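You operate a simulated robot arm through the tools that you are given. There is no shell and no other tool. Be economical: measure what you need, move in short steps, check, and stop when the job is done.

You run a simulated robot arm. Do the job below in one go: nothing can be reset, and whatever is moved stays where it is left.

JOB
Brush the light box clean and check the blue-band spoons on it.
Fine: put the brush back; leave them on the lit panel and the stack beside them where it is.

The check looks at the end state, three seconds after you hand in, the way a careful person would. Anything else that was tipped, shoved, dropped, spilled or broken makes it a failure.

ROBOT AND FRAMES
A 6-joint arm with a two-finger parallel gripper, fixed in place. Base frame: the origin is at the foot of the arm, x ahead of it, y to its left, z up. Lengths are in mm, angles in rad, forces in N, time in s.
With the tool pointing down near the work surface it reaches from about 340 to 760 mm from the base axis. Its first joint turns from -1.152 to 1.152 rad. Payload 2.45 kg.
Tool frame: the origin (TCP) lies between the finger pads and is the grasp point; the fingertips stand 24 mm ahead of it; z points along the fingers, y is the line along which they close. The gripper opens to 68 mm. The fingers are 17 mm wide and 10 mm thick; the gripper's body (40 by 70 mm) begins 41 mm behind the TCP.
Orientation is that of the tool frame in the base frame, as a unit quaternion [x, y, z, w]. With the fingers straight down and closing along the base's y, the tool's x points along the base's -x, its y along +y and its z along -z.

CONTROLS
- The arm moves only by the tool step_arm. Its argument "series" is text: rows parted by semicolons, each of 7 numbers parted by spaces: the shift along the base's x, y, z in mm, then the turn, a rotation vector about the base's x, y, z in rad, then the gripper command, from -1 (fully open) to 1 (shut), values between in proportion. In form: tx ty tz rx ry rz grip; .... A call has 1 to 8 rows; each row is the pose to reach, as a shift and turn from the pose commanded when the call began. Rows are played at 5 a second. More than 50 mm and 0.15 rad between two rows, or a gripper value outside its range, and nothing of the call is played. Where a pose cannot be reached the arm comes as near as it can. A force on the tool above 40 N (or 10 N above the force at the start of the call, whichever is more), or a blocked arm, ends the call early, and 0.2 s more pass. The fingers move at their own pace (about 108 mm/s each) and stop on an object; they squeeze with about 33 N. The grip force told is the motor's: it shows also when the fingers shut on nothing. Time passes only in rows, and 0.2 s behind the last, so rows that repeat a pose let the fingers close. The reply holds the time, the measured pose of the TCP, the force on the tool along the base axes, the opening and the grip force, in the units named above and with some noise.
- Cameras (640 x 400 px; columns grow to the right, rows downward): "scene" is fixed at [170.2, 423.2, 1471.4]; the picture's right is [-0.74, -0.67, 0.00], its down [-0.37, 0.40, -0.84] and it looks along [0.56, -0.62, -0.55] (base axes); focal length 367 px, centre (320, 200). "wrist" rides on the gripper at [-32, 0, -39] in the tool frame; the picture's right is [0.00, -1.00, 0.00], its down [0.97, 0.00, -0.24] and it looks along [0.24, 0.00, 0.97] (tool axes); focal length 218 px, centre (320, 200). There is no depth. A picture from a camera that has moved, and an enlarged one, comes with that camera's place and axes in the base frame and with its lens. The place of the scene camera against the robot may be out by one fixed shift of up to 12 mm in any direction.
- snapshot(camera): a new picture of that camera. The clock stands still meanwhile.
- inspect(camera, box): a new picture of the part [left, top, right, bottom] of that camera's present view, enlarged. The clock stands still meanwhile.
- finish_job(): hands the job in; it is judged then, once.

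Work in short steps. Places have to be worked out from the pictures, the camera data and where the tool is seen: move nearer, look again, correct. Check each grasp and each placing, and mend what went wrong. You have 120 turns and 84 pictures in all, those below and enlarged ones among them. Open the gripper and draw the arm clear of the work before you hand the job in, unless the task says otherwise; then end with one line.

The tools are called by a JSON object that holds its "fn" and its "kwargs". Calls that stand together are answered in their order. step_arm: Moves the arm, as the interface text tells. Its arguments: {"type":"object","properties":{"series":{"type":"string"}},"required":["series"]} The other tools are called the same way: snapshot (camera) takes a picture; inspect (camera, box) takes an enlarged picture of a part of a camera's view; finish_job () hands the job in.

At the start:

```text
time: 0.0
ee_pos: [452.6, -31.3, 1165.4]
tool_rot: [0.0, 1.0, 0.0, 0.0]
wrist_force: [-0.7, 0.0, 0.3]
width: 68.1
finger_force: 0.0
```

scene: 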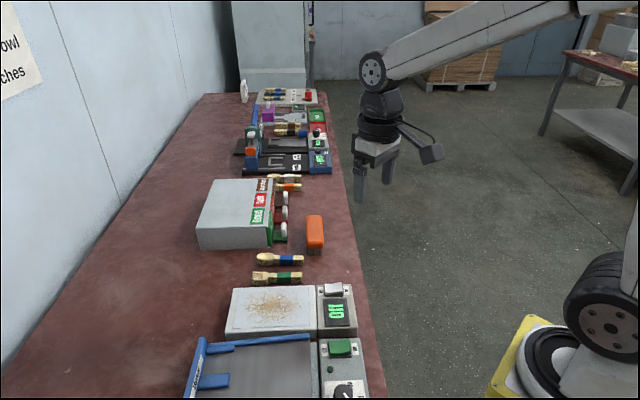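
wrist: 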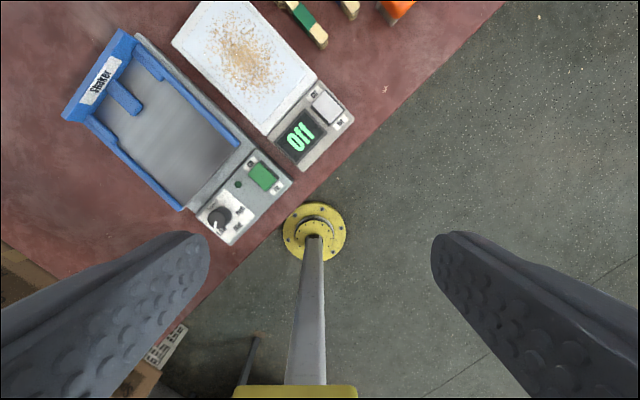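

The pictures show a light box (switched off) with debris, spoons with bands nearby, and an orange brush. I'll enlarge the views to understand the set-up.

{"fn": "inspect", "kwargs": {"camera": "scene", "box": [180, 240, 400, 400]}}

{"fn": "inspect", "kwargs": {"camera": "scene", "box": [190, 160, 350, 260]}}

{"fn": "inspect", "kwargs": {"camera": "scene", "box": [220, 75, 350, 180]}}

{"fn": "inspect", "kwargs": {"camera": "wrist", "box": [160, 0, 440, 175]}}

{"fn": "inspect", "kwargs": {"camera": "scene", "box": [0, 0, 80, 120]}}

```text
2.50 times, centred on (290, 320) of scene
camera zoom: at [170.2, 423.2, 1471.4], right [-0.74, -0.67, 0.0], down [-0.37, 0.4, -0.84], along [0.56, -0.62, -0.55], focal length 917 px, centre (395, -100)
```

zoom: 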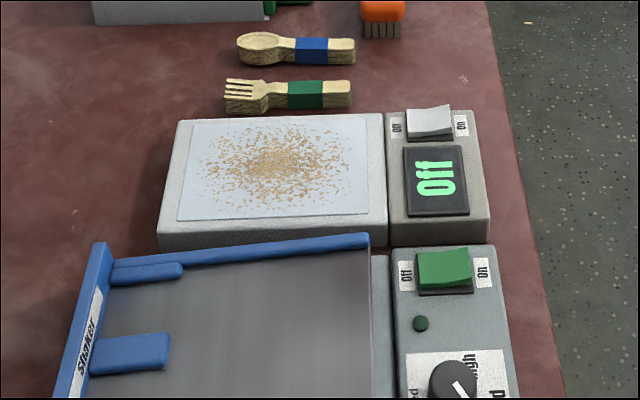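

```text
4.00 times, centred on (270, 210) of scene
camera zoom: at [170.2, 423.2, 1471.4], right [-0.74, -0.67, 0.0], down [-0.37, 0.4, -0.84], along [0.56, -0.62, -0.55], focal length 1467 px, centre (520, 160)
```

zoom: 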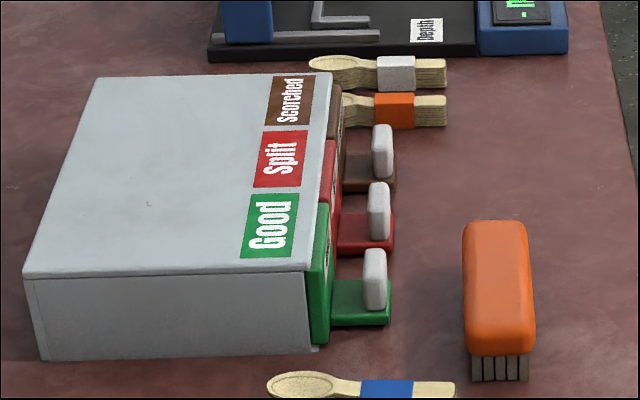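

```text
3.81 times, centred on (285, 128) of scene
camera zoom: at [170.2, 423.2, 1471.4], right [-0.74, -0.67, 0.0], down [-0.37, 0.4, -0.84], along [0.56, -0.62, -0.55], focal length 1397 px, centre (453, 476)
```

zoom: 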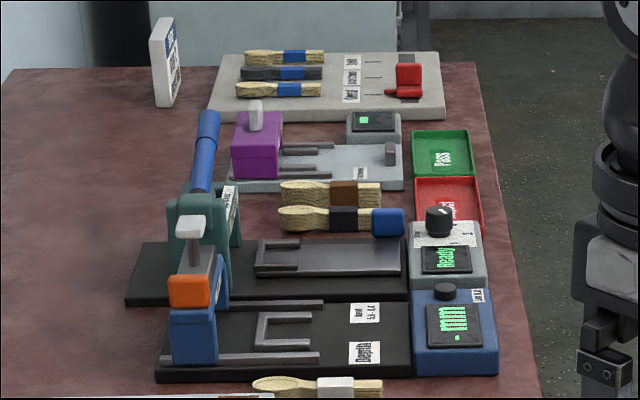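

```text
2.29 times, centred on (300, 88) of wrist
camera zoom: at [486.1, -29.7, 1203.6], right [0.0, -1.0, 0.0], down [-0.97, 0.0, 0.24], along [-0.24, 0.0, -0.97], focal length 499 px, centre (366, 457)
```

zoom: 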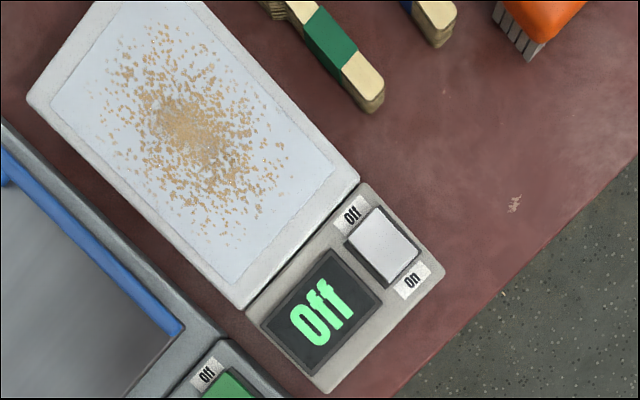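

```text
3.33 times, centred on (40, 60) of scene
camera zoom: at [170.2, 423.2, 1471.4], right [-0.74, -0.67, 0.0], down [-0.37, 0.4, -0.84], along [0.56, -0.62, -0.55], focal length 1222 px, centre (1253, 667)
```

zoom: 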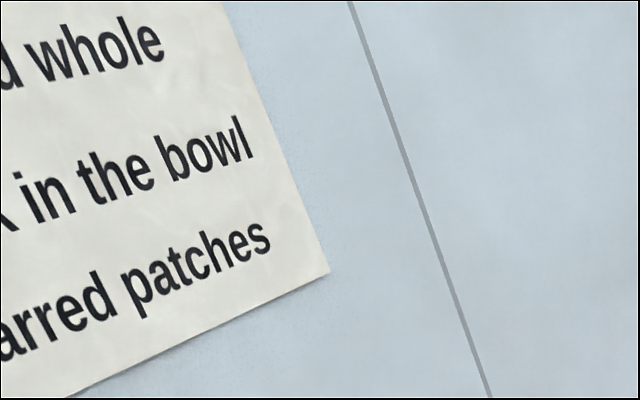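

Estimates: blue-band stack about (731,-43), green stack (686,8), light box (603,101), brush (724,-170). I move above them, keeping height, for a closer wrist view.

{"fn": "step_arm", "kwargs": {"series": "40 5 -10 0 0 0 -1; 80 10 -30 0 0 0 -1; 115 15 -55 0 0 0 -1; 150 20 -85 0 0 0 -1"}}

{"fn": "snapshot", "kwargs": {"camera": "wrist"}}

```text
time: 1.0
ee_pos: [604.2, -11.1, 1081.0]
tool_rot: [0.0, 1.0, 0.0, -0.001]
wrist_force: [-0.1, 0.3, -0.2]
width: 68.2
finger_force: 0.1
```

```text
76 pictures are left
camera wrist: at [635.9, -9.2, 1119.2], right [0.0, -1.0, 0.0], down [-0.97, 0.0, 0.24], along [-0.24, 0.0, -0.97], focal length 218 px, centre (320, 200)
```

wrist: 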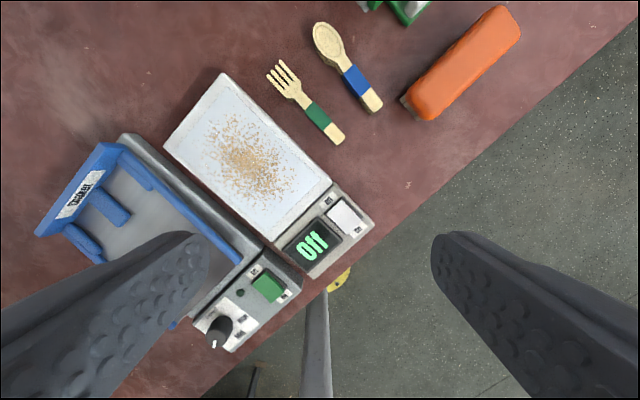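

Triangulating both cameras agrees well: the panel top is z≈818, its centre about (610,87), and it lies at 45°. The brush is near (725,-171) with its axis along (0.7,-0.7). I enlarge for details before moving.

{"fn": "inspect", "kwargs": {"camera": "wrist", "box": [380, 0, 540, 130]}}

{"fn": "inspect", "kwargs": {"camera": "wrist", "box": [240, 0, 400, 150]}}

{"fn": "inspect", "kwargs": {"camera": "wrist", "box": [150, 60, 390, 290]}}

{"fn": "inspect", "kwargs": {"camera": "scene", "box": [230, 200, 370, 290]}}

```text
3.08 times, centred on (460, 65) of wrist
camera zoom: at [635.9, -9.2, 1119.2], right [0.0, -1.0, 0.0], down [-0.97, 0.0, 0.24], along [-0.24, 0.0, -0.97], focal length 672 px, centre (-111, 615)
```

zoom: 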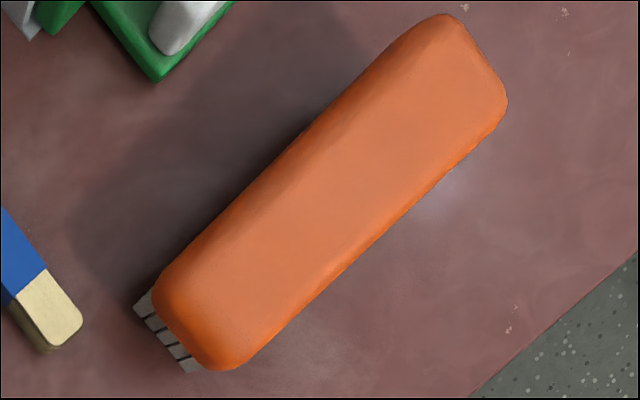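

```text
2.67 times, centred on (320, 75) of wrist
camera zoom: at [635.9, -9.2, 1119.2], right [0.0, -1.0, 0.0], down [-0.97, 0.0, 0.24], along [-0.24, 0.0, -0.97], focal length 582 px, centre (320, 533)
```

zoom: 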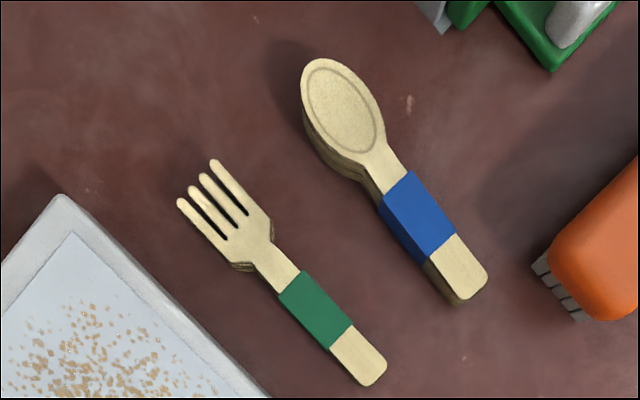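

```text
1.74 times, centred on (270, 175) of wrist
camera zoom: at [635.9, -9.2, 1119.2], right [0.0, -1.0, 0.0], down [-0.97, 0.0, 0.24], along [-0.24, 0.0, -0.97], focal length 380 px, centre (407, 244)
```

zoom: 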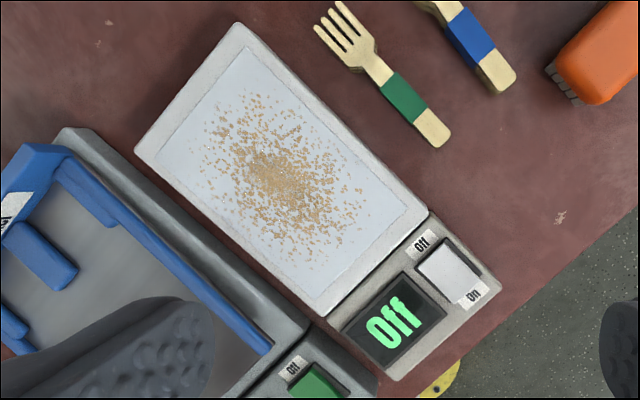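

```text
4.44 times, centred on (300, 245) of scene
camera zoom: at [170.2, 423.2, 1471.4], right [-0.74, -0.67, 0.0], down [-0.37, 0.4, -0.84], along [0.56, -0.62, -0.55], focal length 1630 px, centre (409, 0)
```

zoom: 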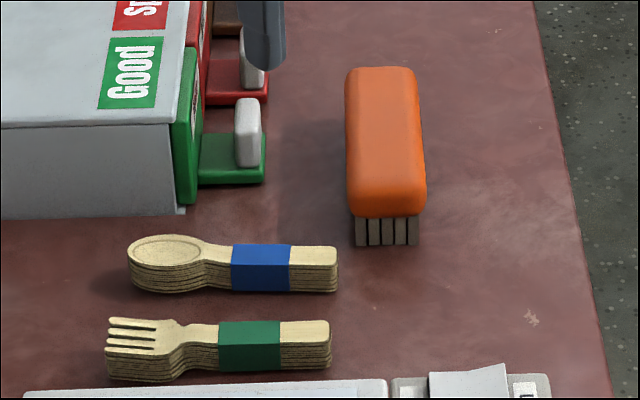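

The brush stands bristles down, with the body about 45 mm wide. I move above it, turning the tool -45° so the fingers would close across its width, and look.

{"fn": "step_arm", "kwargs": {"series": "18 -25 -18 0 0 -0.131 -1; 36 -50 -36 0 0 -0.262 -1; 54 -75 -54 0 0 -0.393 -1; 73 -100 -73 0 0 -0.524 -1; 92 -125 -92 0 0 -0.655 -1; 110 -150 -110 0 0 -0.785 -1"}}

{"fn": "snapshot", "kwargs": {"camera": "wrist"}}

{"fn": "snapshot", "kwargs": {"camera": "scene"}}

```text
time: 2.4
ee_pos: [715.0, -163.2, 968.6]
tool_rot: [0.383, 0.924, -0.001, 0.0]
wrist_force: [-0.5, -0.2, -0.4]
width: 68.1
finger_force: 0.0
```

```text
71 pictures are left
camera wrist: at [736.9, -183.5, 1006.9], right [-0.71, -0.71, 0.0], down [-0.69, 0.69, 0.24], along [-0.17, 0.17, -0.97], focal length 218 px, centre (320, 200)
```

wrist: 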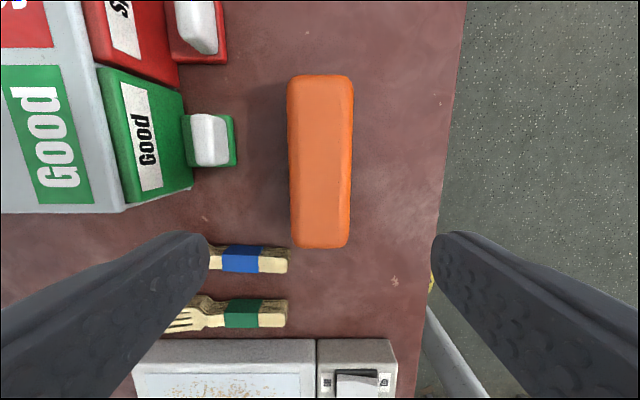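

```text
70 pictures are left
```

scene: 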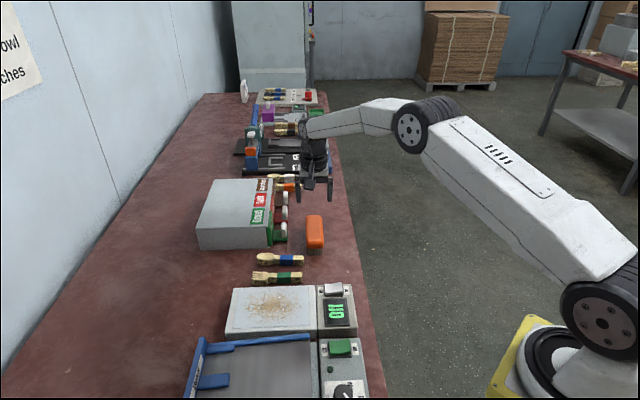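

The brush centres at about (724,-172), aligned with the tool laterally; its top is about z 845. I descend with open fingers to just above, then to grip height 840.

{"fn": "step_arm", "kwargs": {"series": "9 -9 -40 0 0 0 -1; 9 -9 -80 0 0 0 -1; 9 -9 -100 0 0 0 -1; 9 -9 -115 0 0 0 -1; 9 -9 -129 0 0 0 -1"}}

{"fn": "snapshot", "kwargs": {"camera": "wrist"}}

{"fn": "inspect", "kwargs": {"camera": "scene", "box": [250, 170, 390, 290]}}

```text
time: 3.6
ee_pos: [724.0, -169.5, 842.0]
tool_rot: [0.383, 0.924, 0.0, 0.0]
wrist_force: [0.0, -0.2, -0.5]
width: 68.1
finger_force: 0.0
```

```text
69 pictures are left
camera wrist: at [746.3, -190.6, 880.2], right [-0.71, -0.71, 0.0], down [-0.69, 0.69, 0.24], along [-0.17, 0.17, -0.97], focal length 218 px, centre (320, 200)
```

wrist: 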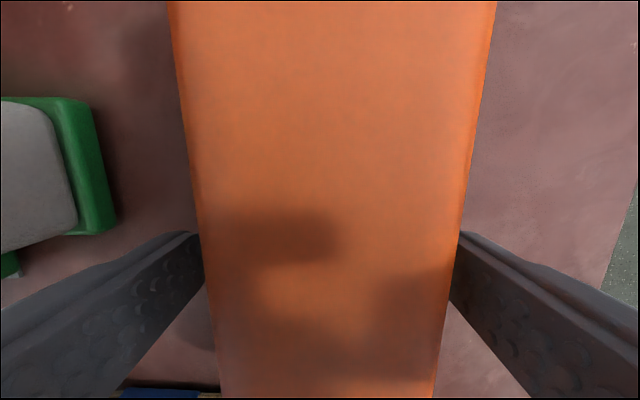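

```text
3.33 times, centred on (320, 230) of scene
camera zoom: at [170.2, 423.2, 1471.4], right [-0.74, -0.67, 0.0], down [-0.37, 0.4, -0.84], along [0.56, -0.62, -0.55], focal length 1222 px, centre (320, 100)
```

zoom: 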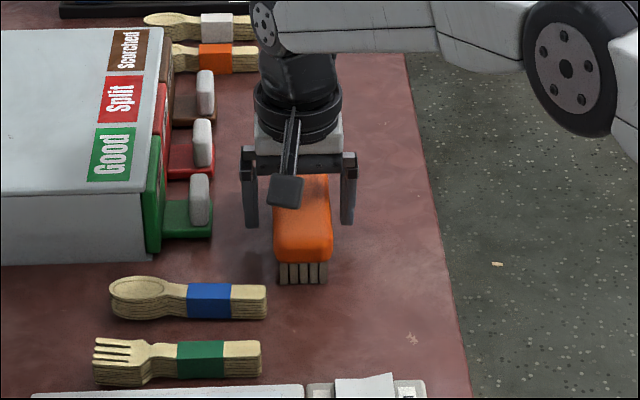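

The fingers straddle the brush, which is ~2 mm off centre toward (-x,-y). I correct, lower 6 mm and close.

{"fn": "step_arm", "kwargs": {"series": "-1.4 -1.4 -3 0 0 0 -1; -1.4 -1.4 -6 0 0 0 -1; -1.4 -1.4 -6 0 0 0 0.2; -1.4 -1.4 -6 0 0 0 1; -1.4 -1.4 -6 0 0 0 1; -1.4 -1.4 -6 0 0 0 1"}}

{"fn": "snapshot", "kwargs": {"camera": "wrist"}}

```text
time: 5.0
ee_pos: [722.1, -171.2, 834.1]
tool_rot: [0.383, 0.924, 0.001, 0.0]
wrist_force: [-0.9, 0.1, 1.1]
width: 47.6
finger_force: 32.7
```

```text
67 pictures are left
camera wrist: at [744.1, -192.3, 873.7], right [-0.71, -0.71, 0.0], down [-0.69, 0.69, 0.24], along [-0.17, 0.17, -0.97], focal length 218 px, centre (320, 200)
```

wrist: 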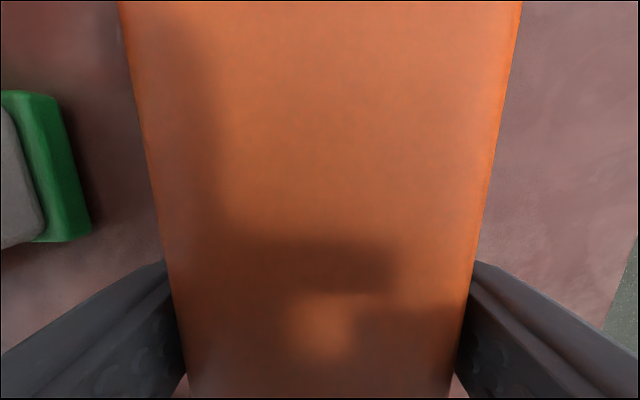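

The brush is gripped (47.6 mm). I lift 80 mm and carry it to above the switch end of the panel.

{"fn": "step_arm", "kwargs": {"series": "0 0 40 0 0 0 1; 0 0 80 0 0 0 1; -26 34.5 80 0 0 0 1; -52 69 80 0 0 0 1; -78 103.5 80 0 0 0 1; -104 138 80 0 0 0 1; -130 172.5 80 0 0 0 1; -156.5 207 80 0 0 0 1"}}

{"fn": "snapshot", "kwargs": {"camera": "wrist"}}

{"fn": "inspect", "kwargs": {"camera": "scene", "box": [180, 210, 400, 370]}}

```text
time: 6.8
ee_pos: [563.0, 35.1, 915.6]
tool_rot: [0.384, 0.923, 0.0, 0.001]
wrist_force: [0.2, -0.5, -0.3]
width: 0.0
finger_force: 23.3
```

```text
66 pictures are left
camera wrist: at [586.8, 14.3, 953.0], right [-0.71, -0.71, 0.0], down [-0.69, 0.69, 0.24], along [-0.17, 0.17, -0.97], focal length 218 px, centre (320, 200)
```

wrist: 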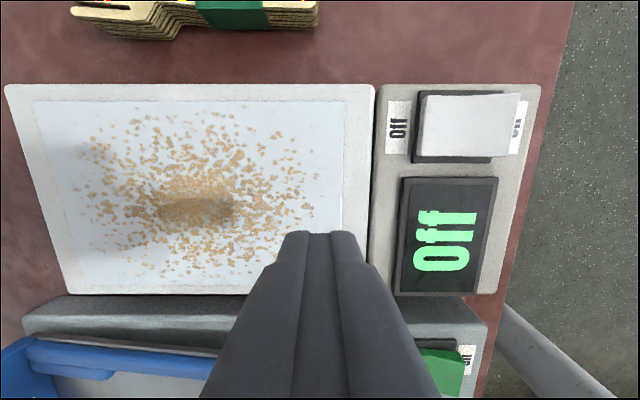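

```text
2.50 times, centred on (290, 290) of scene
camera zoom: at [170.2, 423.2, 1471.4], right [-0.74, -0.67, 0.0], down [-0.37, 0.4, -0.84], along [0.56, -0.62, -0.55], focal length 917 px, centre (395, -25)
```

zoom: 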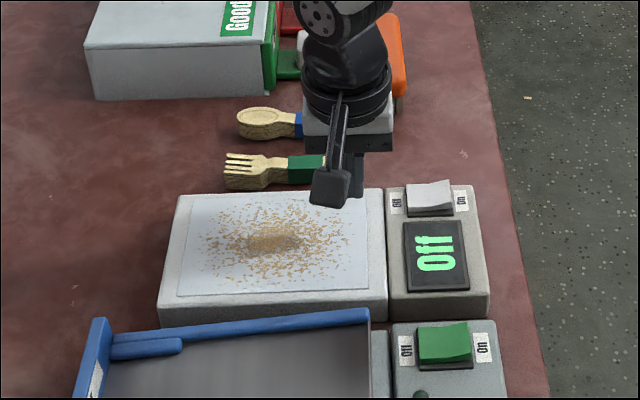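

The reading shows width 0: the brush slipped out (it appears to still stand at its place, to be checked). Since the fingers are shut here, I move above the rocker's "On" half to switch on the light box first, and check where the brush is.

{"fn": "step_arm", "kwargs": {"series": "-10 -30 0 0 0 0 1; -20 -60 0 0 0 0 1; -30 -88 0 0 0 0 1"}}

{"fn": "snapshot", "kwargs": {"camera": "wrist"}}

{"fn": "inspect", "kwargs": {"camera": "scene", "box": [220, 180, 400, 330]}}

```text
time: 7.6
ee_pos: [534.5, -52.1, 915.8]
tool_rot: [0.383, 0.924, 0.0, 0.0]
wrist_force: [-0.3, 0.4, 1.0]
width: 0.0
finger_force: 23.7
```

```text
64 pictures are left
camera wrist: at [557.0, -73.4, 954.4], right [-0.71, -0.71, 0.0], down [-0.69, 0.69, 0.24], along [-0.17, 0.17, -0.97], focal length 218 px, centre (320, 200)
```

wrist: 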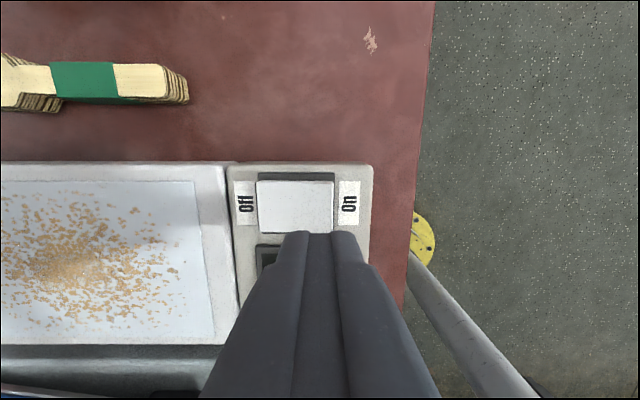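

```text
2.67 times, centred on (310, 255) of scene
camera zoom: at [170.2, 423.2, 1471.4], right [-0.74, -0.67, 0.0], down [-0.37, 0.4, -0.84], along [0.56, -0.62, -0.55], focal length 978 px, centre (347, 53)
```

zoom: 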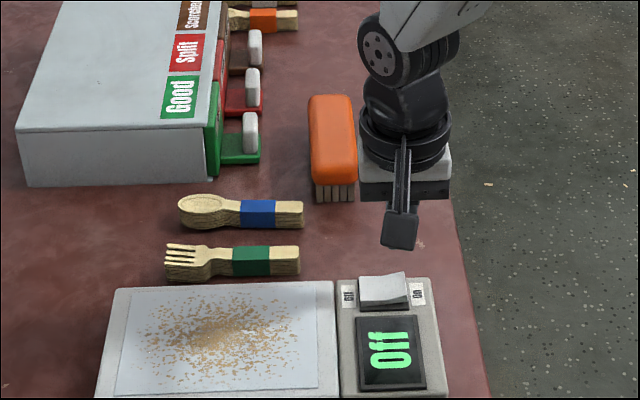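

The brush still stands in place. The tool is almost right above the On half of the rocker; I shift 3.5 mm and descend gradually with shut fingers, stopping on force.

{"fn": "step_arm", "kwargs": {"series": "2.5 2.5 -15 0 0 0 1; 2.5 2.5 -28 0 0 0 1; 2.5 2.5 -32 0 0 0 1; 2.5 2.5 -36 0 0 0 1; 2.5 2.5 -39 0 0 0 1; 2.5 2.5 -42 0 0 0 1; 2.5 2.5 -45 0 0 0 1; 2.5 2.5 -48 0 0 0 1"}}

{"fn": "inspect", "kwargs": {"camera": "scene", "box": [220, 220, 400, 350]}}

```text
time: 9.5
ee_pos: [537.2, -50.3, 870.0]
tool_rot: [0.383, 0.924, 0.001, 0.0]
wrist_force: [-5.3, -0.6, 12.0]
width: 0.1
finger_force: 23.2
stopped in row 8: the force on the tool passed its limit (the readings are from after the stop); the commanded pose is now the measured one
```

```text
3.08 times, centred on (310, 285) of scene
camera zoom: at [169.8, 423.2, 1471.4], right [-0.74, -0.67, 0.0], down [-0.37, 0.4, -0.84], along [0.56, -0.62, -0.55], focal length 1128 px, centre (351, -62)
```

zoom: 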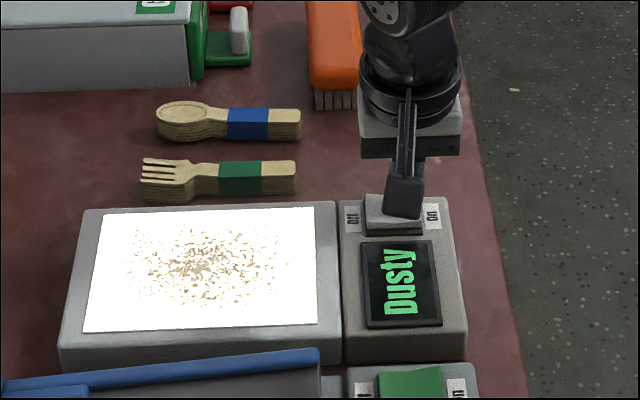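

The box is lit and its display reads "Dusty"; the rocker sits at z≈846, so the box top is about 838. I go back up and over to the brush with open fingers and look.

{"fn": "step_arm", "kwargs": {"series": "0 0 50 0 0 0 1; 0 0 95 0 0 0 0; 36 -23 95 0 0 0 -1; 72 -46 95 0 0 0 -1; 108 -69 95 0 0 0 -1; 144 -92 95 0 0 0 -1; 178 -113 95 0 0 0 -1"}}

{"fn": "snapshot", "kwargs": {"camera": "wrist"}}

```text
time: 11.1
ee_pos: [716.8, -164.1, 964.9]
tool_rot: [0.382, 0.924, 0.001, 0.001]
wrist_force: [-0.2, 0.4, -0.5]
width: 68.0
finger_force: 0.0
```

```text
61 pictures are left
camera wrist: at [739.9, -184.6, 1003.2], right [-0.71, -0.71, 0.0], down [-0.69, 0.69, 0.24], along [-0.17, 0.17, -0.97], focal length 218 px, centre (320, 200)
```

wrist: 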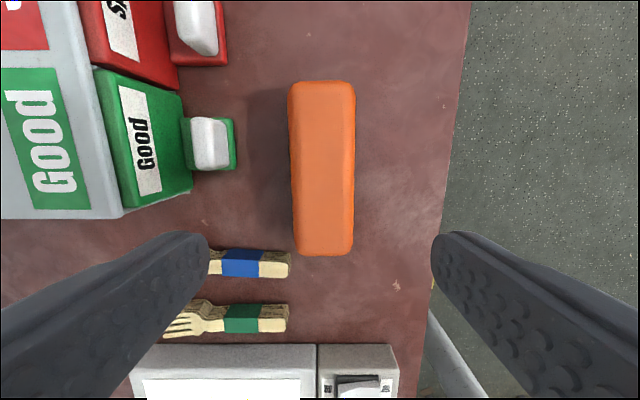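

The brush is where it was. I descend to a lower grip height of 829 with the same alignment.

{"fn": "step_arm", "kwargs": {"series": "7.5 -9.5 -40 0 0 0 -1; 7.5 -9.5 -80 0 0 0 -1; 7.5 -9.5 -100 0 0 0 -1; 7.5 -9.5 -115 0 0 0 -1; 7.5 -9.5 -126 0 0 0 -1; 7.5 -9.5 -136 0 0 0 -1"}}

{"fn": "snapshot", "kwargs": {"camera": "wrist"}}

```text
time: 12.5
ee_pos: [724.2, -174.1, 829.1]
tool_rot: [0.383, 0.924, 0.0, 0.001]
wrist_force: [-1.3, 0.4, 0.0]
width: 68.0
finger_force: 0.0
```

```text
60 pictures are left
camera wrist: at [747.4, -194.3, 867.1], right [-0.71, -0.71, 0.0], down [-0.69, 0.69, 0.24], along [-0.17, 0.17, -0.97], focal length 218 px, centre (320, 200)
```

wrist: 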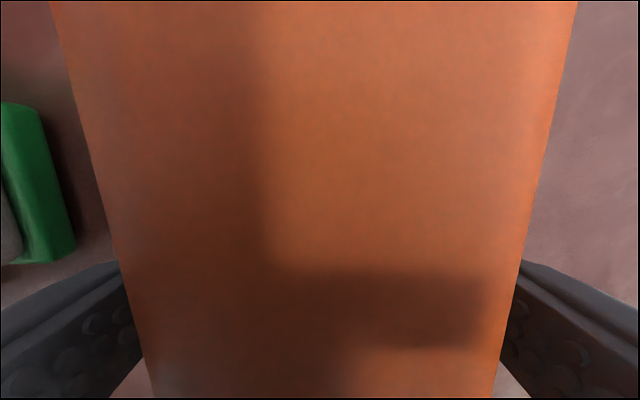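

Well centred. I close and lift slowly by 15 mm, then check the width.

{"fn": "step_arm", "kwargs": {"series": "0 0 0 0 0 0 0.3; 0 0 0 0 0 0 1; 0 0 0 0 0 0 1; 0 0 0 0 0 0 1; 0 0 3 0 0 0 1; 0 0 6 0 0 0 1; 0 0 10 0 0 0 1; 0 0 15 0 0 0 1"}}

{"fn": "inspect", "kwargs": {"camera": "scene", "box": [250, 170, 390, 290]}}

```text
time: 14.3
ee_pos: [722.5, -173.9, 844.2]
tool_rot: [0.382, 0.924, 0.0, 0.0]
wrist_force: [0.2, -0.1, -1.7]
width: 47.6
finger_force: 32.9
```

```text
3.33 times, centred on (320, 230) of scene
camera zoom: at [170.2, 423.2, 1471.4], right [-0.74, -0.67, 0.0], down [-0.37, 0.4, -0.84], along [0.56, -0.62, -0.55], focal length 1222 px, centre (320, 100)
```

zoom: 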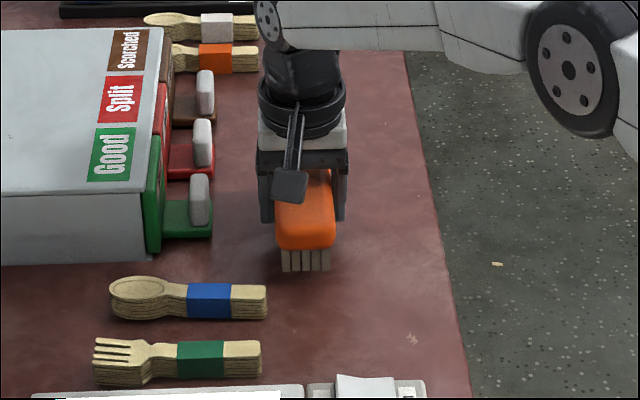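

The brush is held (about 2 N weight). I lift further in gentle steps, then carry it to above the switch end of the panel.

{"fn": "step_arm", "kwargs": {"series": "0 0 12 0 0 0 1; 0 0 26 0 0 0 1; 0 0 40 0 0 0 1; 0 0 52 0 0 0 1; -10 14 56 0 0 0 1; -25 35 56 0 0 0 1; -42 58.5 56 0 0 0 1; -59 82 56 0 0 0 1"}}

{"fn": "step_arm", "kwargs": {"series": "-17 23.5 0 0 0 0 1; -34 47 0 0 0 0 1; -51 70.5 0 0 0 0 1; -68 95 0 0 0 0 1; -82 114.5 0 0 0 0 1; -91 127 0 0 0 0 1"}}

{"fn": "inspect", "kwargs": {"camera": "scene", "box": [190, 210, 390, 370]}}

```text
time: 16.1
ee_pos: [664.4, -91.9, 900.1]
tool_rot: [0.383, 0.924, 0.0, 0.001]
wrist_force: [-0.5, -0.2, -1.6]
width: 47.9
finger_force: 32.6
```

```text
time: 17.5
ee_pos: [573.3, 35.3, 898.8]
tool_rot: [0.383, 0.924, 0.001, 0.001]
wrist_force: [0.4, -0.5, -0.7]
width: 47.7
finger_force: 33.1
```

```text
2.50 times, centred on (290, 290) of scene
camera zoom: at [170.2, 423.2, 1471.4], right [-0.74, -0.67, 0.0], down [-0.37, 0.4, -0.84], along [0.56, -0.62, -0.55], focal length 917 px, centre (395, -25)
```

zoom: 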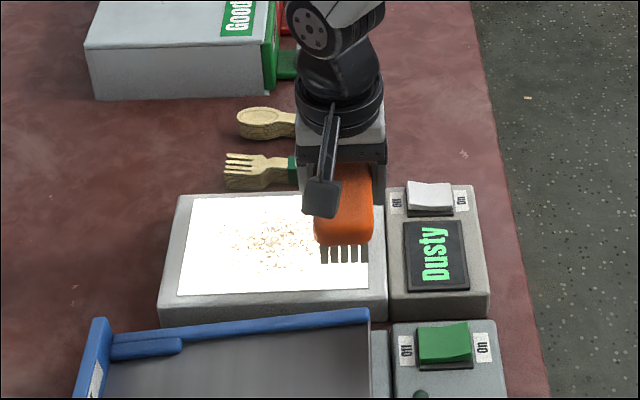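

The brush is held and over the switch end. I lower it onto the panel in small steps, watching the force.

{"fn": "step_arm", "kwargs": {"series": "0 0 -12 0 0 0 1; 0 0 -22 0 0 0 1; 0 0 -26 0 0 0 1; 0 0 -28 0 0 0 1; 0 0 -30 0 0 0 1; 0 0 -32 0 0 0 1; 0 0 -33 0 0 0 1"}}

{"fn": "inspect", "kwargs": {"camera": "scene", "box": [190, 230, 390, 360]}}

```text
time: 19.1
ee_pos: [573.9, 36.5, 866.9]
tool_rot: [0.382, 0.924, 0.0, 0.0]
wrist_force: [0.0, -0.5, -1.1]
width: 47.6
finger_force: 32.7
```

```text
3.08 times, centred on (290, 295) of scene
camera zoom: at [170.2, 423.2, 1471.4], right [-0.74, -0.67, 0.0], down [-0.37, 0.4, -0.84], along [0.56, -0.62, -0.55], focal length 1128 px, centre (412, -92)
```

zoom: 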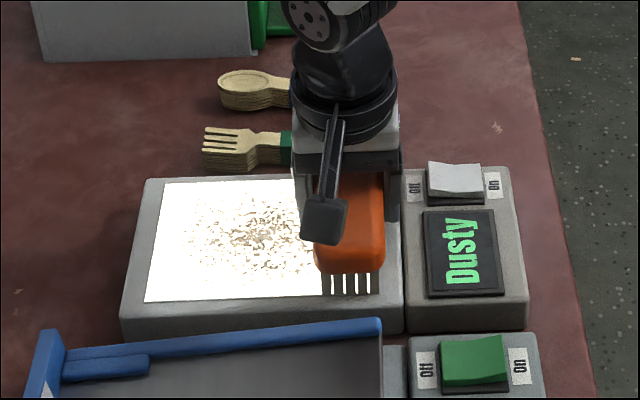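

No contact yet. I lower further in 1.5 mm steps.

{"fn": "step_arm", "kwargs": {"series": "0 0 -1.5 0 0 0 1; 0 0 -3 0 0 0 1; 0 0 -4 0 0 0 1; 0 0 -5 0 0 0 1"}}

```text
time: 20.1
ee_pos: [574.8, 36.1, 861.1]
tool_rot: [0.383, 0.924, 0.0, 0.002]
wrist_force: [-5.9, 0.8, 24.9]
width: 47.8
finger_force: 32.8
```

Contact: 25 N. I ease up 3 mm for light pressure and sweep along the panel away from the switch, in 20 mm rows.

{"fn": "step_arm", "kwargs": {"series": "0 0 3 0 0 0 1; 10 10 3 0 0 0 1; 22 22 3 0 0 0 1; 34 34 3 0 0 0 1; 46 46 3 0 0 0 1; 58 58 3 0 0 0 1; 70 70 3 0 0 0 1"}}

{"fn": "inspect", "kwargs": {"camera": "scene", "box": [190, 230, 390, 360]}}

```text
time: 21.7
ee_pos: [643.0, 106.1, 865.3]
tool_rot: [0.382, 0.924, 0.0, 0.0]
wrist_force: [0.8, -0.3, -0.2]
width: 47.5
finger_force: 33.3
```

```text
3.08 times, centred on (290, 295) of scene
camera zoom: at [170.2, 423.2, 1471.4], right [-0.74, -0.67, 0.0], down [-0.37, 0.4, -0.84], along [0.56, -0.62, -0.55], focal length 1128 px, centre (412, -92)
```

zoom: 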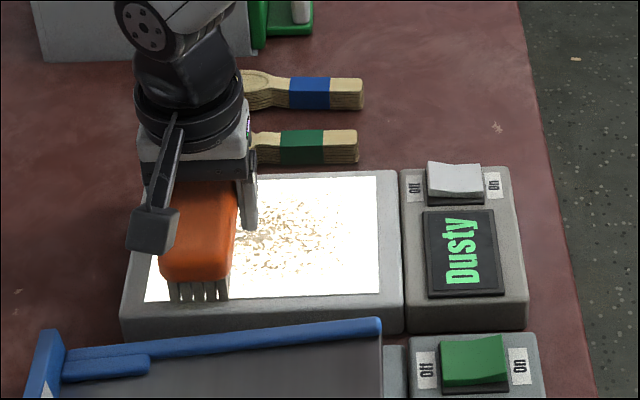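

Pressure was nil, so some debris remains. I lower 2.5 mm and sweep on toward the back edge, then check the force.

{"fn": "step_arm", "kwargs": {"series": "0 0 -2 0 0 0 1; 0 0 -2.5 0 0 0 1; 8 8 -2.5 0 0 0 1; 16 16 -2.5 0 0 0 1; 24 24 -2.5 0 0 0 1"}}

{"fn": "step_arm", "kwargs": {"series": "-8 -8 0 0 0 0 1; -18 -18 0 0 0 0 1; -30 -30 0 0 0 0 1; -42 -42 0 0 0 0 1; -54 -54 0 0 0 0 1; -66 -66 0 0 0 0 1; -78 -78 0 0 0 0 1; -90 -90 0 0 0 0 1"}}

{"fn": "inspect", "kwargs": {"camera": "scene", "box": [190, 230, 390, 360]}}

```text
time: 22.9
ee_pos: [666.9, 129.4, 862.9]
tool_rot: [0.383, 0.924, 0.001, 0.002]
wrist_force: [-1.0, -2.8, 9.8]
width: 47.8
finger_force: 33.1
```

```text
time: 24.7
ee_pos: [577.0, 38.8, 861.5]
tool_rot: [0.382, 0.924, 0.0, 0.001]
wrist_force: [4.2, 4.0, 15.4]
width: 47.8
finger_force: 33.0
```

```text
3.08 times, centred on (290, 295) of scene
camera zoom: at [170.0, 423.3, 1471.4], right [-0.74, -0.67, 0.0], down [-0.37, 0.4, -0.84], along [0.56, -0.62, -0.55], focal length 1128 px, centre (412, -92)
```

zoom: 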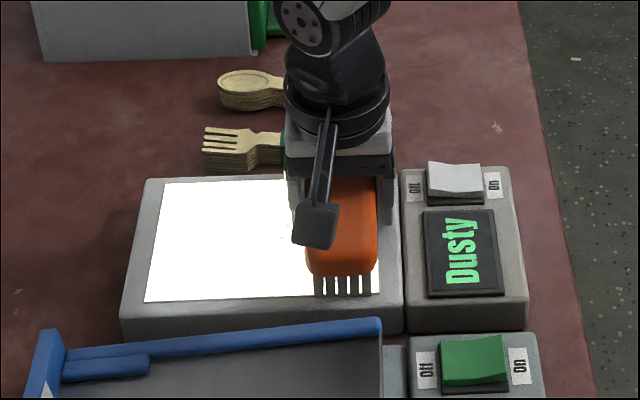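

Pressed properly, the panel is now nearly clean. One more stroke back away from the switch to take the last remains.

{"fn": "step_arm", "kwargs": {"series": "-5 -5 0 0 0 0 1; 8 8 0 0 0 0 1; 22 22 0 0 0 0 1; 36 36 0 0 0 0 1; 50 50 0 0 0 0 1; 64 64 0 0 0 0 1; 78 78 0 0 0 0 1; 92 92 0 0 0 0 1"}}

{"fn": "inspect", "kwargs": {"camera": "scene", "box": [190, 230, 390, 360]}}

```text
time: 26.5
ee_pos: [669.2, 132.5, 862.9]
tool_rot: [0.382, 0.924, 0.0, 0.0]
wrist_force: [-0.1, 0.6, -1.5]
width: 47.3
finger_force: 33.1
```

```text
3.08 times, centred on (290, 295) of scene
camera zoom: at [170.2, 423.2, 1471.4], right [-0.74, -0.67, 0.0], down [-0.37, 0.4, -0.84], along [0.56, -0.62, -0.55], focal length 1128 px, centre (412, -92)
```

zoom: 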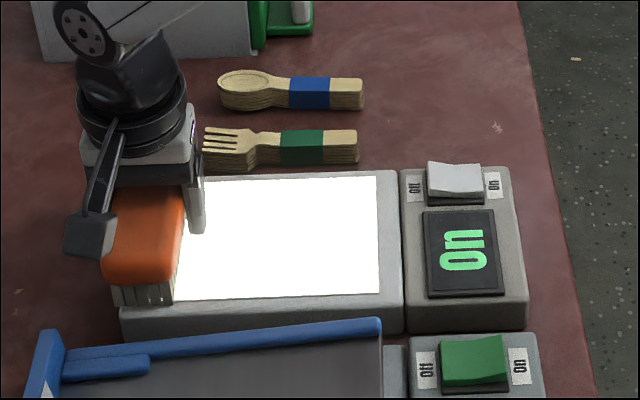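

The display reads "On" and the panel is clean. I lift and carry the brush back toward its place, in gentle steps.

{"fn": "step_arm", "kwargs": {"series": "0 0 10 0 0 0 1; 0 0 24 0 0 0 1; 0 0 40 0 0 0 1; 2 -12 46 0 0 0 1; 7 -38 46 0 0 0 1; 12 -68 46 0 0 0 1; 17.5 -98 46 0 0 0 1; 23 -128 46 0 0 0 1"}}

{"fn": "step_arm", "kwargs": {"series": "5 -30 0 0 0 0 1; 10.5 -60 0 0 0 0 1; 16 -90 0 0 0 0 1; 21 -120 0 0 0 0 1; 26 -148 0 0 0 0 1; 31 -176.8 0 0 0 0 1; 31 -176.8 -10 0 0 0 1"}}

{"fn": "inspect", "kwargs": {"camera": "scene", "box": [250, 170, 390, 290]}}

```text
time: 28.3
ee_pos: [693.5, 1.1, 907.9]
tool_rot: [0.382, 0.924, 0.001, 0.0]
wrist_force: [0.6, -0.4, -0.7]
width: 47.2
finger_force: 33.6
```

```text
time: 29.9
ee_pos: [723.6, -173.1, 897.6]
tool_rot: [0.383, 0.924, -0.001, 0.0]
wrist_force: [0.5, -0.9, -0.6]
width: 47.6
finger_force: 33.4
```

```text
3.33 times, centred on (320, 230) of scene
camera zoom: at [170.2, 423.2, 1471.4], right [-0.74, -0.67, 0.0], down [-0.37, 0.4, -0.84], along [0.56, -0.62, -0.55], focal length 1222 px, centre (320, 100)
```

zoom: 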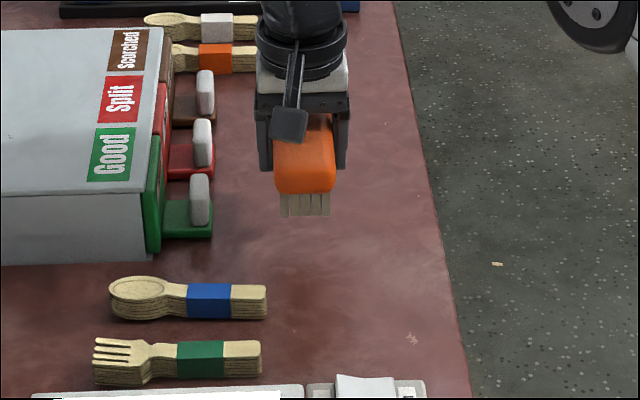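

Held level above its place. I lower it to just above the table, then in 1 mm steps until contact.

{"fn": "step_arm", "kwargs": {"series": "0 0 -20 0 0 0 1; 0 0 -40 0 0 0 1; 0 0 -55 0 0 0 1; 0 0 -62 0 0 0 1; 0 0 -65 0 0 0 1; 0 0 -66.5 0 0 0 1; 0 0 -67.5 0 0 0 1; 0 0 -68.5 0 0 0 1"}}

```text
time: 31.7
ee_pos: [723.1, -173.5, 829.4]
tool_rot: [0.382, 0.924, -0.001, -0.001]
wrist_force: [0.4, -0.9, -1.1]
width: 47.5
finger_force: 32.6
```

{"fn": "step_arm", "kwargs": {"series": "0 0 -1 0 0 0 1; 0 0 -2 0 0 0 1; 0 0 -3 0 0 0 1"}}

```text
time: 32.5
ee_pos: [724.4, -173.4, 826.6]
tool_rot: [0.383, 0.924, 0.001, 0.001]
wrist_force: [-0.4, 0.4, -0.6]
width: 47.3
finger_force: 33.2
```

Still no contact at 826.6; I look at the gap beneath the bristles before going lower.

{"fn": "inspect", "kwargs": {"camera": "scene", "box": [280, 190, 360, 270]}}

```text
5.00 times, centred on (320, 230) of scene
camera zoom: at [170.2, 423.2, 1471.4], right [-0.74, -0.67, 0.0], down [-0.37, 0.4, -0.84], along [0.56, -0.62, -0.55], focal length 1834 px, centre (320, 50)
```

zoom: 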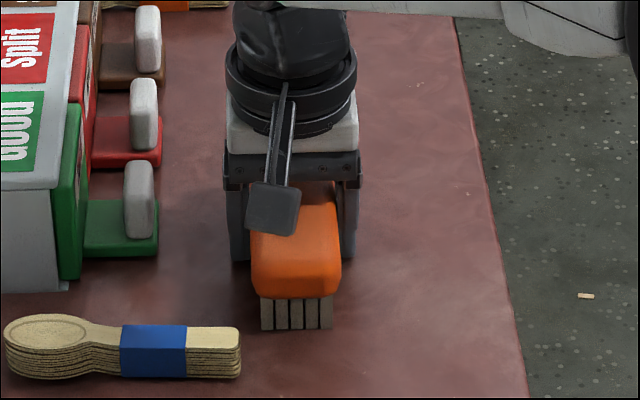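

The bristles are within a millimetre or two of the table. I go 1.5 mm lower, release, and check.

{"fn": "step_arm", "kwargs": {"series": "0 0 -1 0 0 0 1; 0 0 -1.5 0 0 0 1; 0 0 -1.5 0 0 0 0.3; 0 0 -1.5 0 0 0 0; 0 0 -1.5 0 0 0 -1; 0 0 -1.5 0 0 0 -1"}}

{"fn": "step_arm", "kwargs": {"series": "0 0 15 0 0 0 -1; 0 0 40 0 0 0 -1; 0 0 80 0 0 0 -1; -5 5 120 0 0 0 -1; -8 8 140 0 0 0 -1"}}

{"fn": "snapshot", "kwargs": {"camera": "wrist"}}

{"fn": "inspect", "kwargs": {"camera": "scene", "box": [250, 190, 390, 290]}}

```text
time: 33.9
ee_pos: [723.0, -174.3, 825.2]
tool_rot: [0.383, 0.924, 0.001, 0.0]
wrist_force: [-0.2, -0.1, 0.2]
width: 67.9
finger_force: 0.1
```

```text
time: 35.1
ee_pos: [713.7, -163.8, 966.1]
tool_rot: [0.382, 0.924, 0.0, 0.0]
wrist_force: [-0.2, -0.4, -0.8]
width: 67.8
finger_force: 0.0
```

```text
51 pictures are left
camera wrist: at [736.3, -184.7, 1004.6], right [-0.71, -0.71, 0.0], down [-0.69, 0.69, 0.24], along [-0.17, 0.17, -0.97], focal length 218 px, centre (320, 200)
```

wrist: 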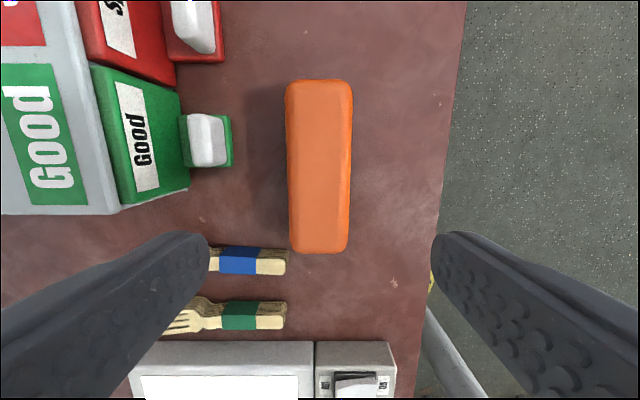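

```text
4.00 times, centred on (320, 240) of scene
camera zoom: at [170.2, 423.2, 1471.4], right [-0.74, -0.67, 0.0], down [-0.37, 0.4, -0.84], along [0.56, -0.62, -0.55], focal length 1467 px, centre (320, 40)
```

zoom: 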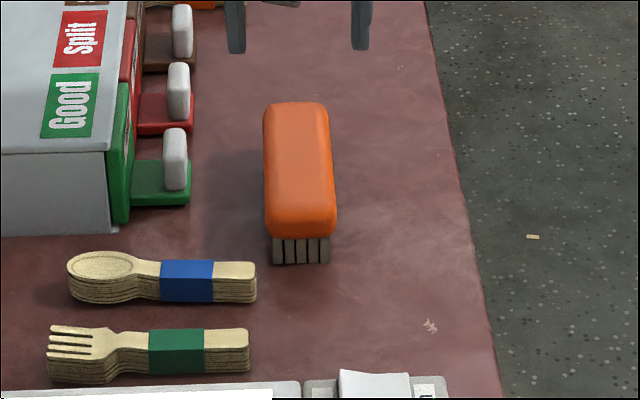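

The brush is back in its place, upright. Next I turn the tool +90° and move above the blue-band stack (band at about (715,-56)).

{"fn": "step_arm", "kwargs": {"series": "0 13 0 0 0 0.145 -1; 0 26 0 0 0 0.29 -1; 0 39 0 0 0 0.435 -1; 0 52 0 0 0 0.58 -1; 0 65 0 0 0 0.725 -1; 0 78 0 0 0 0.87 -1; 0 91 0 0 0 1.015 -1; 0 109 0 0 0 1.16 -0.3"}}

{"fn": "step_arm", "kwargs": {"series": "0 0 0 0 0 0.137 -0.3; 0 0 0 0 0 0.274 -0.3; 0 0 0 0 0 0.411 -0.3"}}

{"fn": "snapshot", "kwargs": {"camera": "wrist"}}

```text
time: 36.9
ee_pos: [715.0, -57.2, 965.9]
tool_rot: [-0.187, 0.982, 0.001, 0.001]
wrist_force: [-0.5, 0.1, 0.4]
width: 44.2
finger_force: 0.1
```

```text
time: 37.7
ee_pos: [716.8, -56.4, 966.4]
tool_rot: [-0.385, 0.923, 0.0, 0.0]
wrist_force: [0.2, 0.2, 0.0]
width: 43.8
finger_force: 0.0
```

```text
49 pictures are left
camera wrist: at [738.4, -31.7, 1004.1], right [0.71, -0.7, 0.0], down [-0.68, -0.69, 0.24], along [-0.17, -0.17, -0.97], focal length 218 px, centre (320, 200)
```

wrist: 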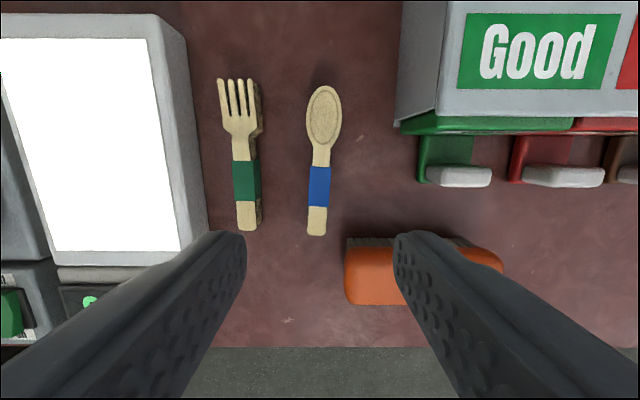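

The stack is aligned beneath the tool. I descend to z≈827.5 with the fingers at 44 mm opening.

{"fn": "step_arm", "kwargs": {"series": "-1 0.5 -40 0 0 0 -0.3; -1 0.5 -80 0 0 0 -0.3; -1 0.5 -105 0 0 0 -0.3; -1 0.5 -122 0 0 0 -0.3; -1 0.5 -132 0 0 0 -0.3; -1 0.5 -138 0 0 0 -0.3"}}

{"fn": "snapshot", "kwargs": {"camera": "wrist"}}

{"fn": "inspect", "kwargs": {"camera": "scene", "box": [230, 200, 350, 300]}}

```text
time: 39.1
ee_pos: [715.4, -56.4, 827.0]
tool_rot: [-0.382, 0.924, 0.0, 0.001]
wrist_force: [0.5, 0.2, -0.1]
width: 44.5
finger_force: 0.1
```

```text
48 pictures are left
camera wrist: at [737.0, -31.9, 865.6], right [0.71, -0.71, 0.0], down [-0.69, -0.69, 0.24], along [-0.17, -0.17, -0.97], focal length 218 px, centre (320, 200)
```

wrist: 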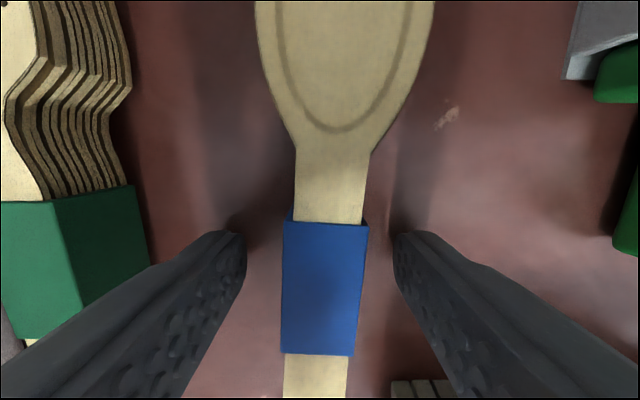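

```text
4.00 times, centred on (290, 250) of scene
camera zoom: at [170.2, 423.2, 1471.4], right [-0.74, -0.67, 0.0], down [-0.37, 0.4, -0.84], along [0.56, -0.62, -0.55], focal length 1467 px, centre (440, 0)
```

zoom: 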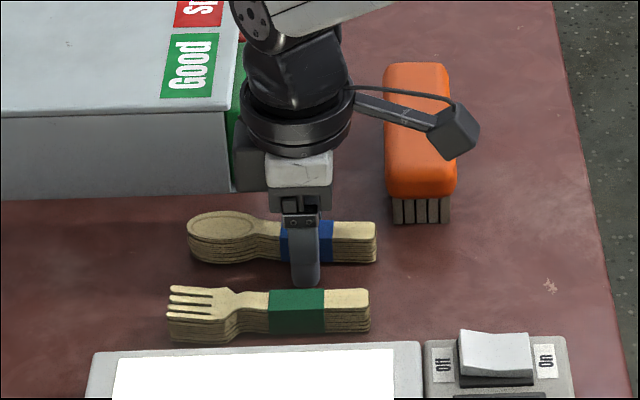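

Fingers straddle the blue band cleanly. I close, then lift slowly.

{"fn": "step_arm", "kwargs": {"series": "0 0 0 0 0 0 0.3; 0 0 0 0 0 0 1; 0 0 0 0 0 0 1; 0 0 0 0 0 0 1; 0 0 3 0 0 0 1; 0 0 8 0 0 0 1; 0 0 15 0 0 0 1; 0 0 25 0 0 0 1"}}

{"fn": "snapshot", "kwargs": {"camera": "wrist"}}

{"fn": "inspect", "kwargs": {"camera": "scene", "box": [230, 200, 350, 300]}}

```text
time: 40.9
ee_pos: [714.7, -56.1, 850.7]
tool_rot: [-0.383, 0.924, 0.0, 0.0]
wrist_force: [-0.8, 0.1, -0.4]
width: 14.9
finger_force: 33.0
```

```text
46 pictures are left
camera wrist: at [737.1, -30.9, 890.6], right [0.71, -0.71, 0.0], down [-0.69, -0.69, 0.24], along [-0.17, -0.17, -0.97], focal length 218 px, centre (320, 200)
```

wrist: 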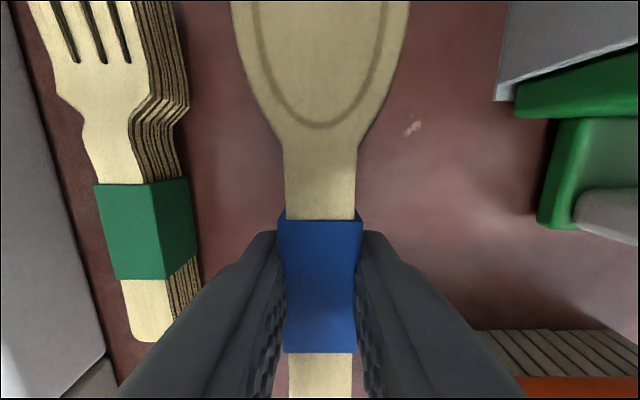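

```text
4.00 times, centred on (290, 250) of scene
camera zoom: at [170.2, 423.2, 1471.4], right [-0.74, -0.67, 0.0], down [-0.37, 0.4, -0.84], along [0.56, -0.62, -0.55], focal length 1467 px, centre (440, 0)
```

zoom: 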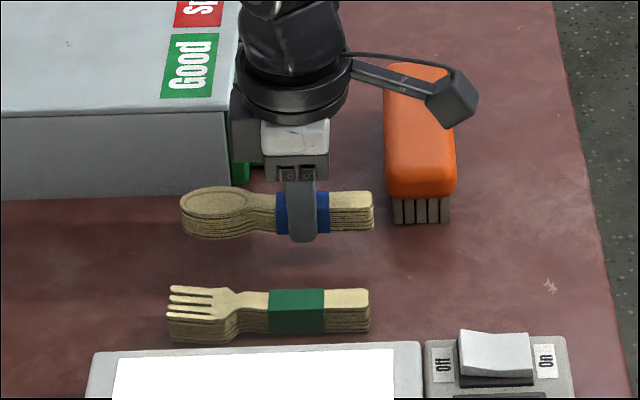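

The whole stack is held. I raise it to z≈895 and carry it over the panel centre.

{"fn": "step_arm", "kwargs": {"series": "0 0 12 0 0 0 1; 0 0 28 0 0 0 1; 0 0 43 0 0 0 1; -10 11 45 0 0 0 1; -29 31 45 0 0 0 1; -50 53 45 0 0 0 1; -70 75 45 0 0 0 1; -90 96 45 0 0 0 1"}}

{"fn": "step_arm", "kwargs": {"series": "-15 16 0 0 0 0 1; -25 27 0 0 0 0 1; -25 27 0 0 0 0 1"}}

{"fn": "snapshot", "kwargs": {"camera": "wrist"}}

{"fn": "inspect", "kwargs": {"camera": "scene", "box": [190, 220, 390, 350]}}

```text
time: 42.7
ee_pos: [624.0, 42.2, 897.8]
tool_rot: [-0.382, 0.924, 0.0, 0.001]
wrist_force: [-1.5, -0.1, -0.1]
width: 14.7
finger_force: 33.3
```

```text
time: 43.5
ee_pos: [599.6, 69.0, 895.5]
tool_rot: [-0.383, 0.924, 0.0, 0.0]
wrist_force: [0.6, -0.7, -0.4]
width: 15.0
finger_force: 32.9
```

```text
44 pictures are left
camera wrist: at [622.2, 93.2, 935.0], right [0.71, -0.71, 0.0], down [-0.69, -0.69, 0.24], along [-0.17, -0.17, -0.97], focal length 218 px, centre (320, 200)
```

wrist: 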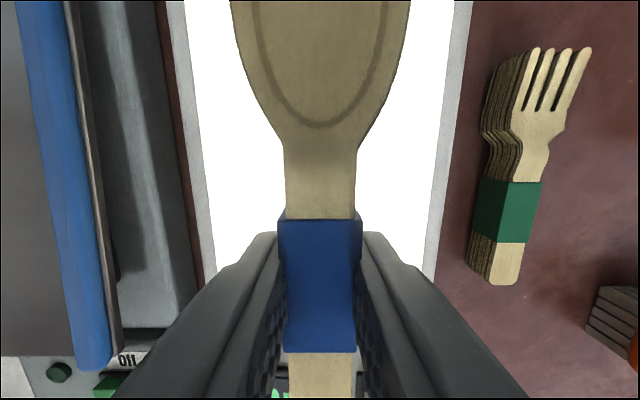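

```text
3.08 times, centred on (290, 285) of scene
camera zoom: at [170.2, 423.2, 1471.4], right [-0.74, -0.67, 0.0], down [-0.37, 0.4, -0.84], along [0.56, -0.62, -0.55], focal length 1128 px, centre (412, -62)
```

zoom: 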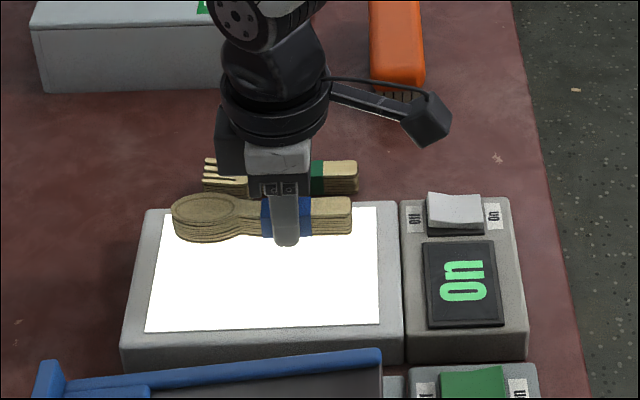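

Centred over the lit panel. I lower to just above and then in 1 mm steps until contact.

{"fn": "step_arm", "kwargs": {"series": "0 0 -12 0 0 0 1; 0 0 -22 0 0 0 1; 0 0 -27 0 0 0 1; 0 0 -30 0 0 0 1; 0 0 -31.5 0 0 0 1; 0 0 -32.5 0 0 0 1; 0 0 -33.5 0 0 0 1"}}

```text
time: 45.1
ee_pos: [599.2, 67.3, 864.1]
tool_rot: [-0.383, 0.924, 0.0, 0.0]
wrist_force: [0.4, -0.8, -0.5]
width: 14.6
finger_force: 33.3
```

{"fn": "step_arm", "kwargs": {"series": "0 0 -0.8 0 0 0 1; 0 0 -1.6 0 0 0 1; 0 0 -2.2 0 0 0 1"}}

{"fn": "inspect", "kwargs": {"camera": "scene", "box": [200, 240, 340, 350]}}

```text
time: 45.9
ee_pos: [600.1, 68.1, 862.8]
tool_rot: [-0.383, 0.924, 0.0, 0.0]
wrist_force: [-0.3, -0.8, 4.5]
width: 14.5
finger_force: 32.8
```

```text
3.64 times, centred on (270, 295) of scene
camera zoom: at [170.1, 423.2, 1471.4], right [-0.74, -0.67, 0.0], down [-0.37, 0.4, -0.84], along [0.56, -0.62, -0.55], focal length 1334 px, centre (502, -146)
```

zoom: 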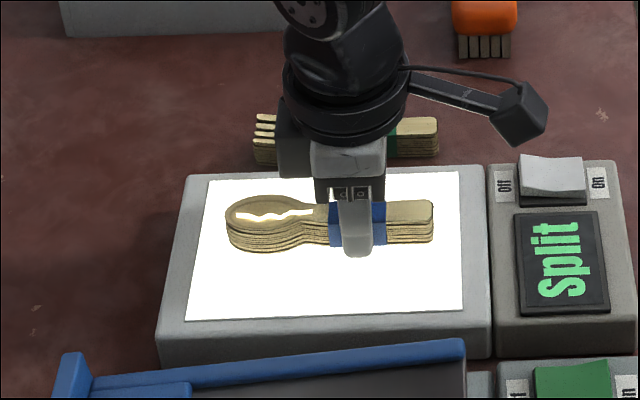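

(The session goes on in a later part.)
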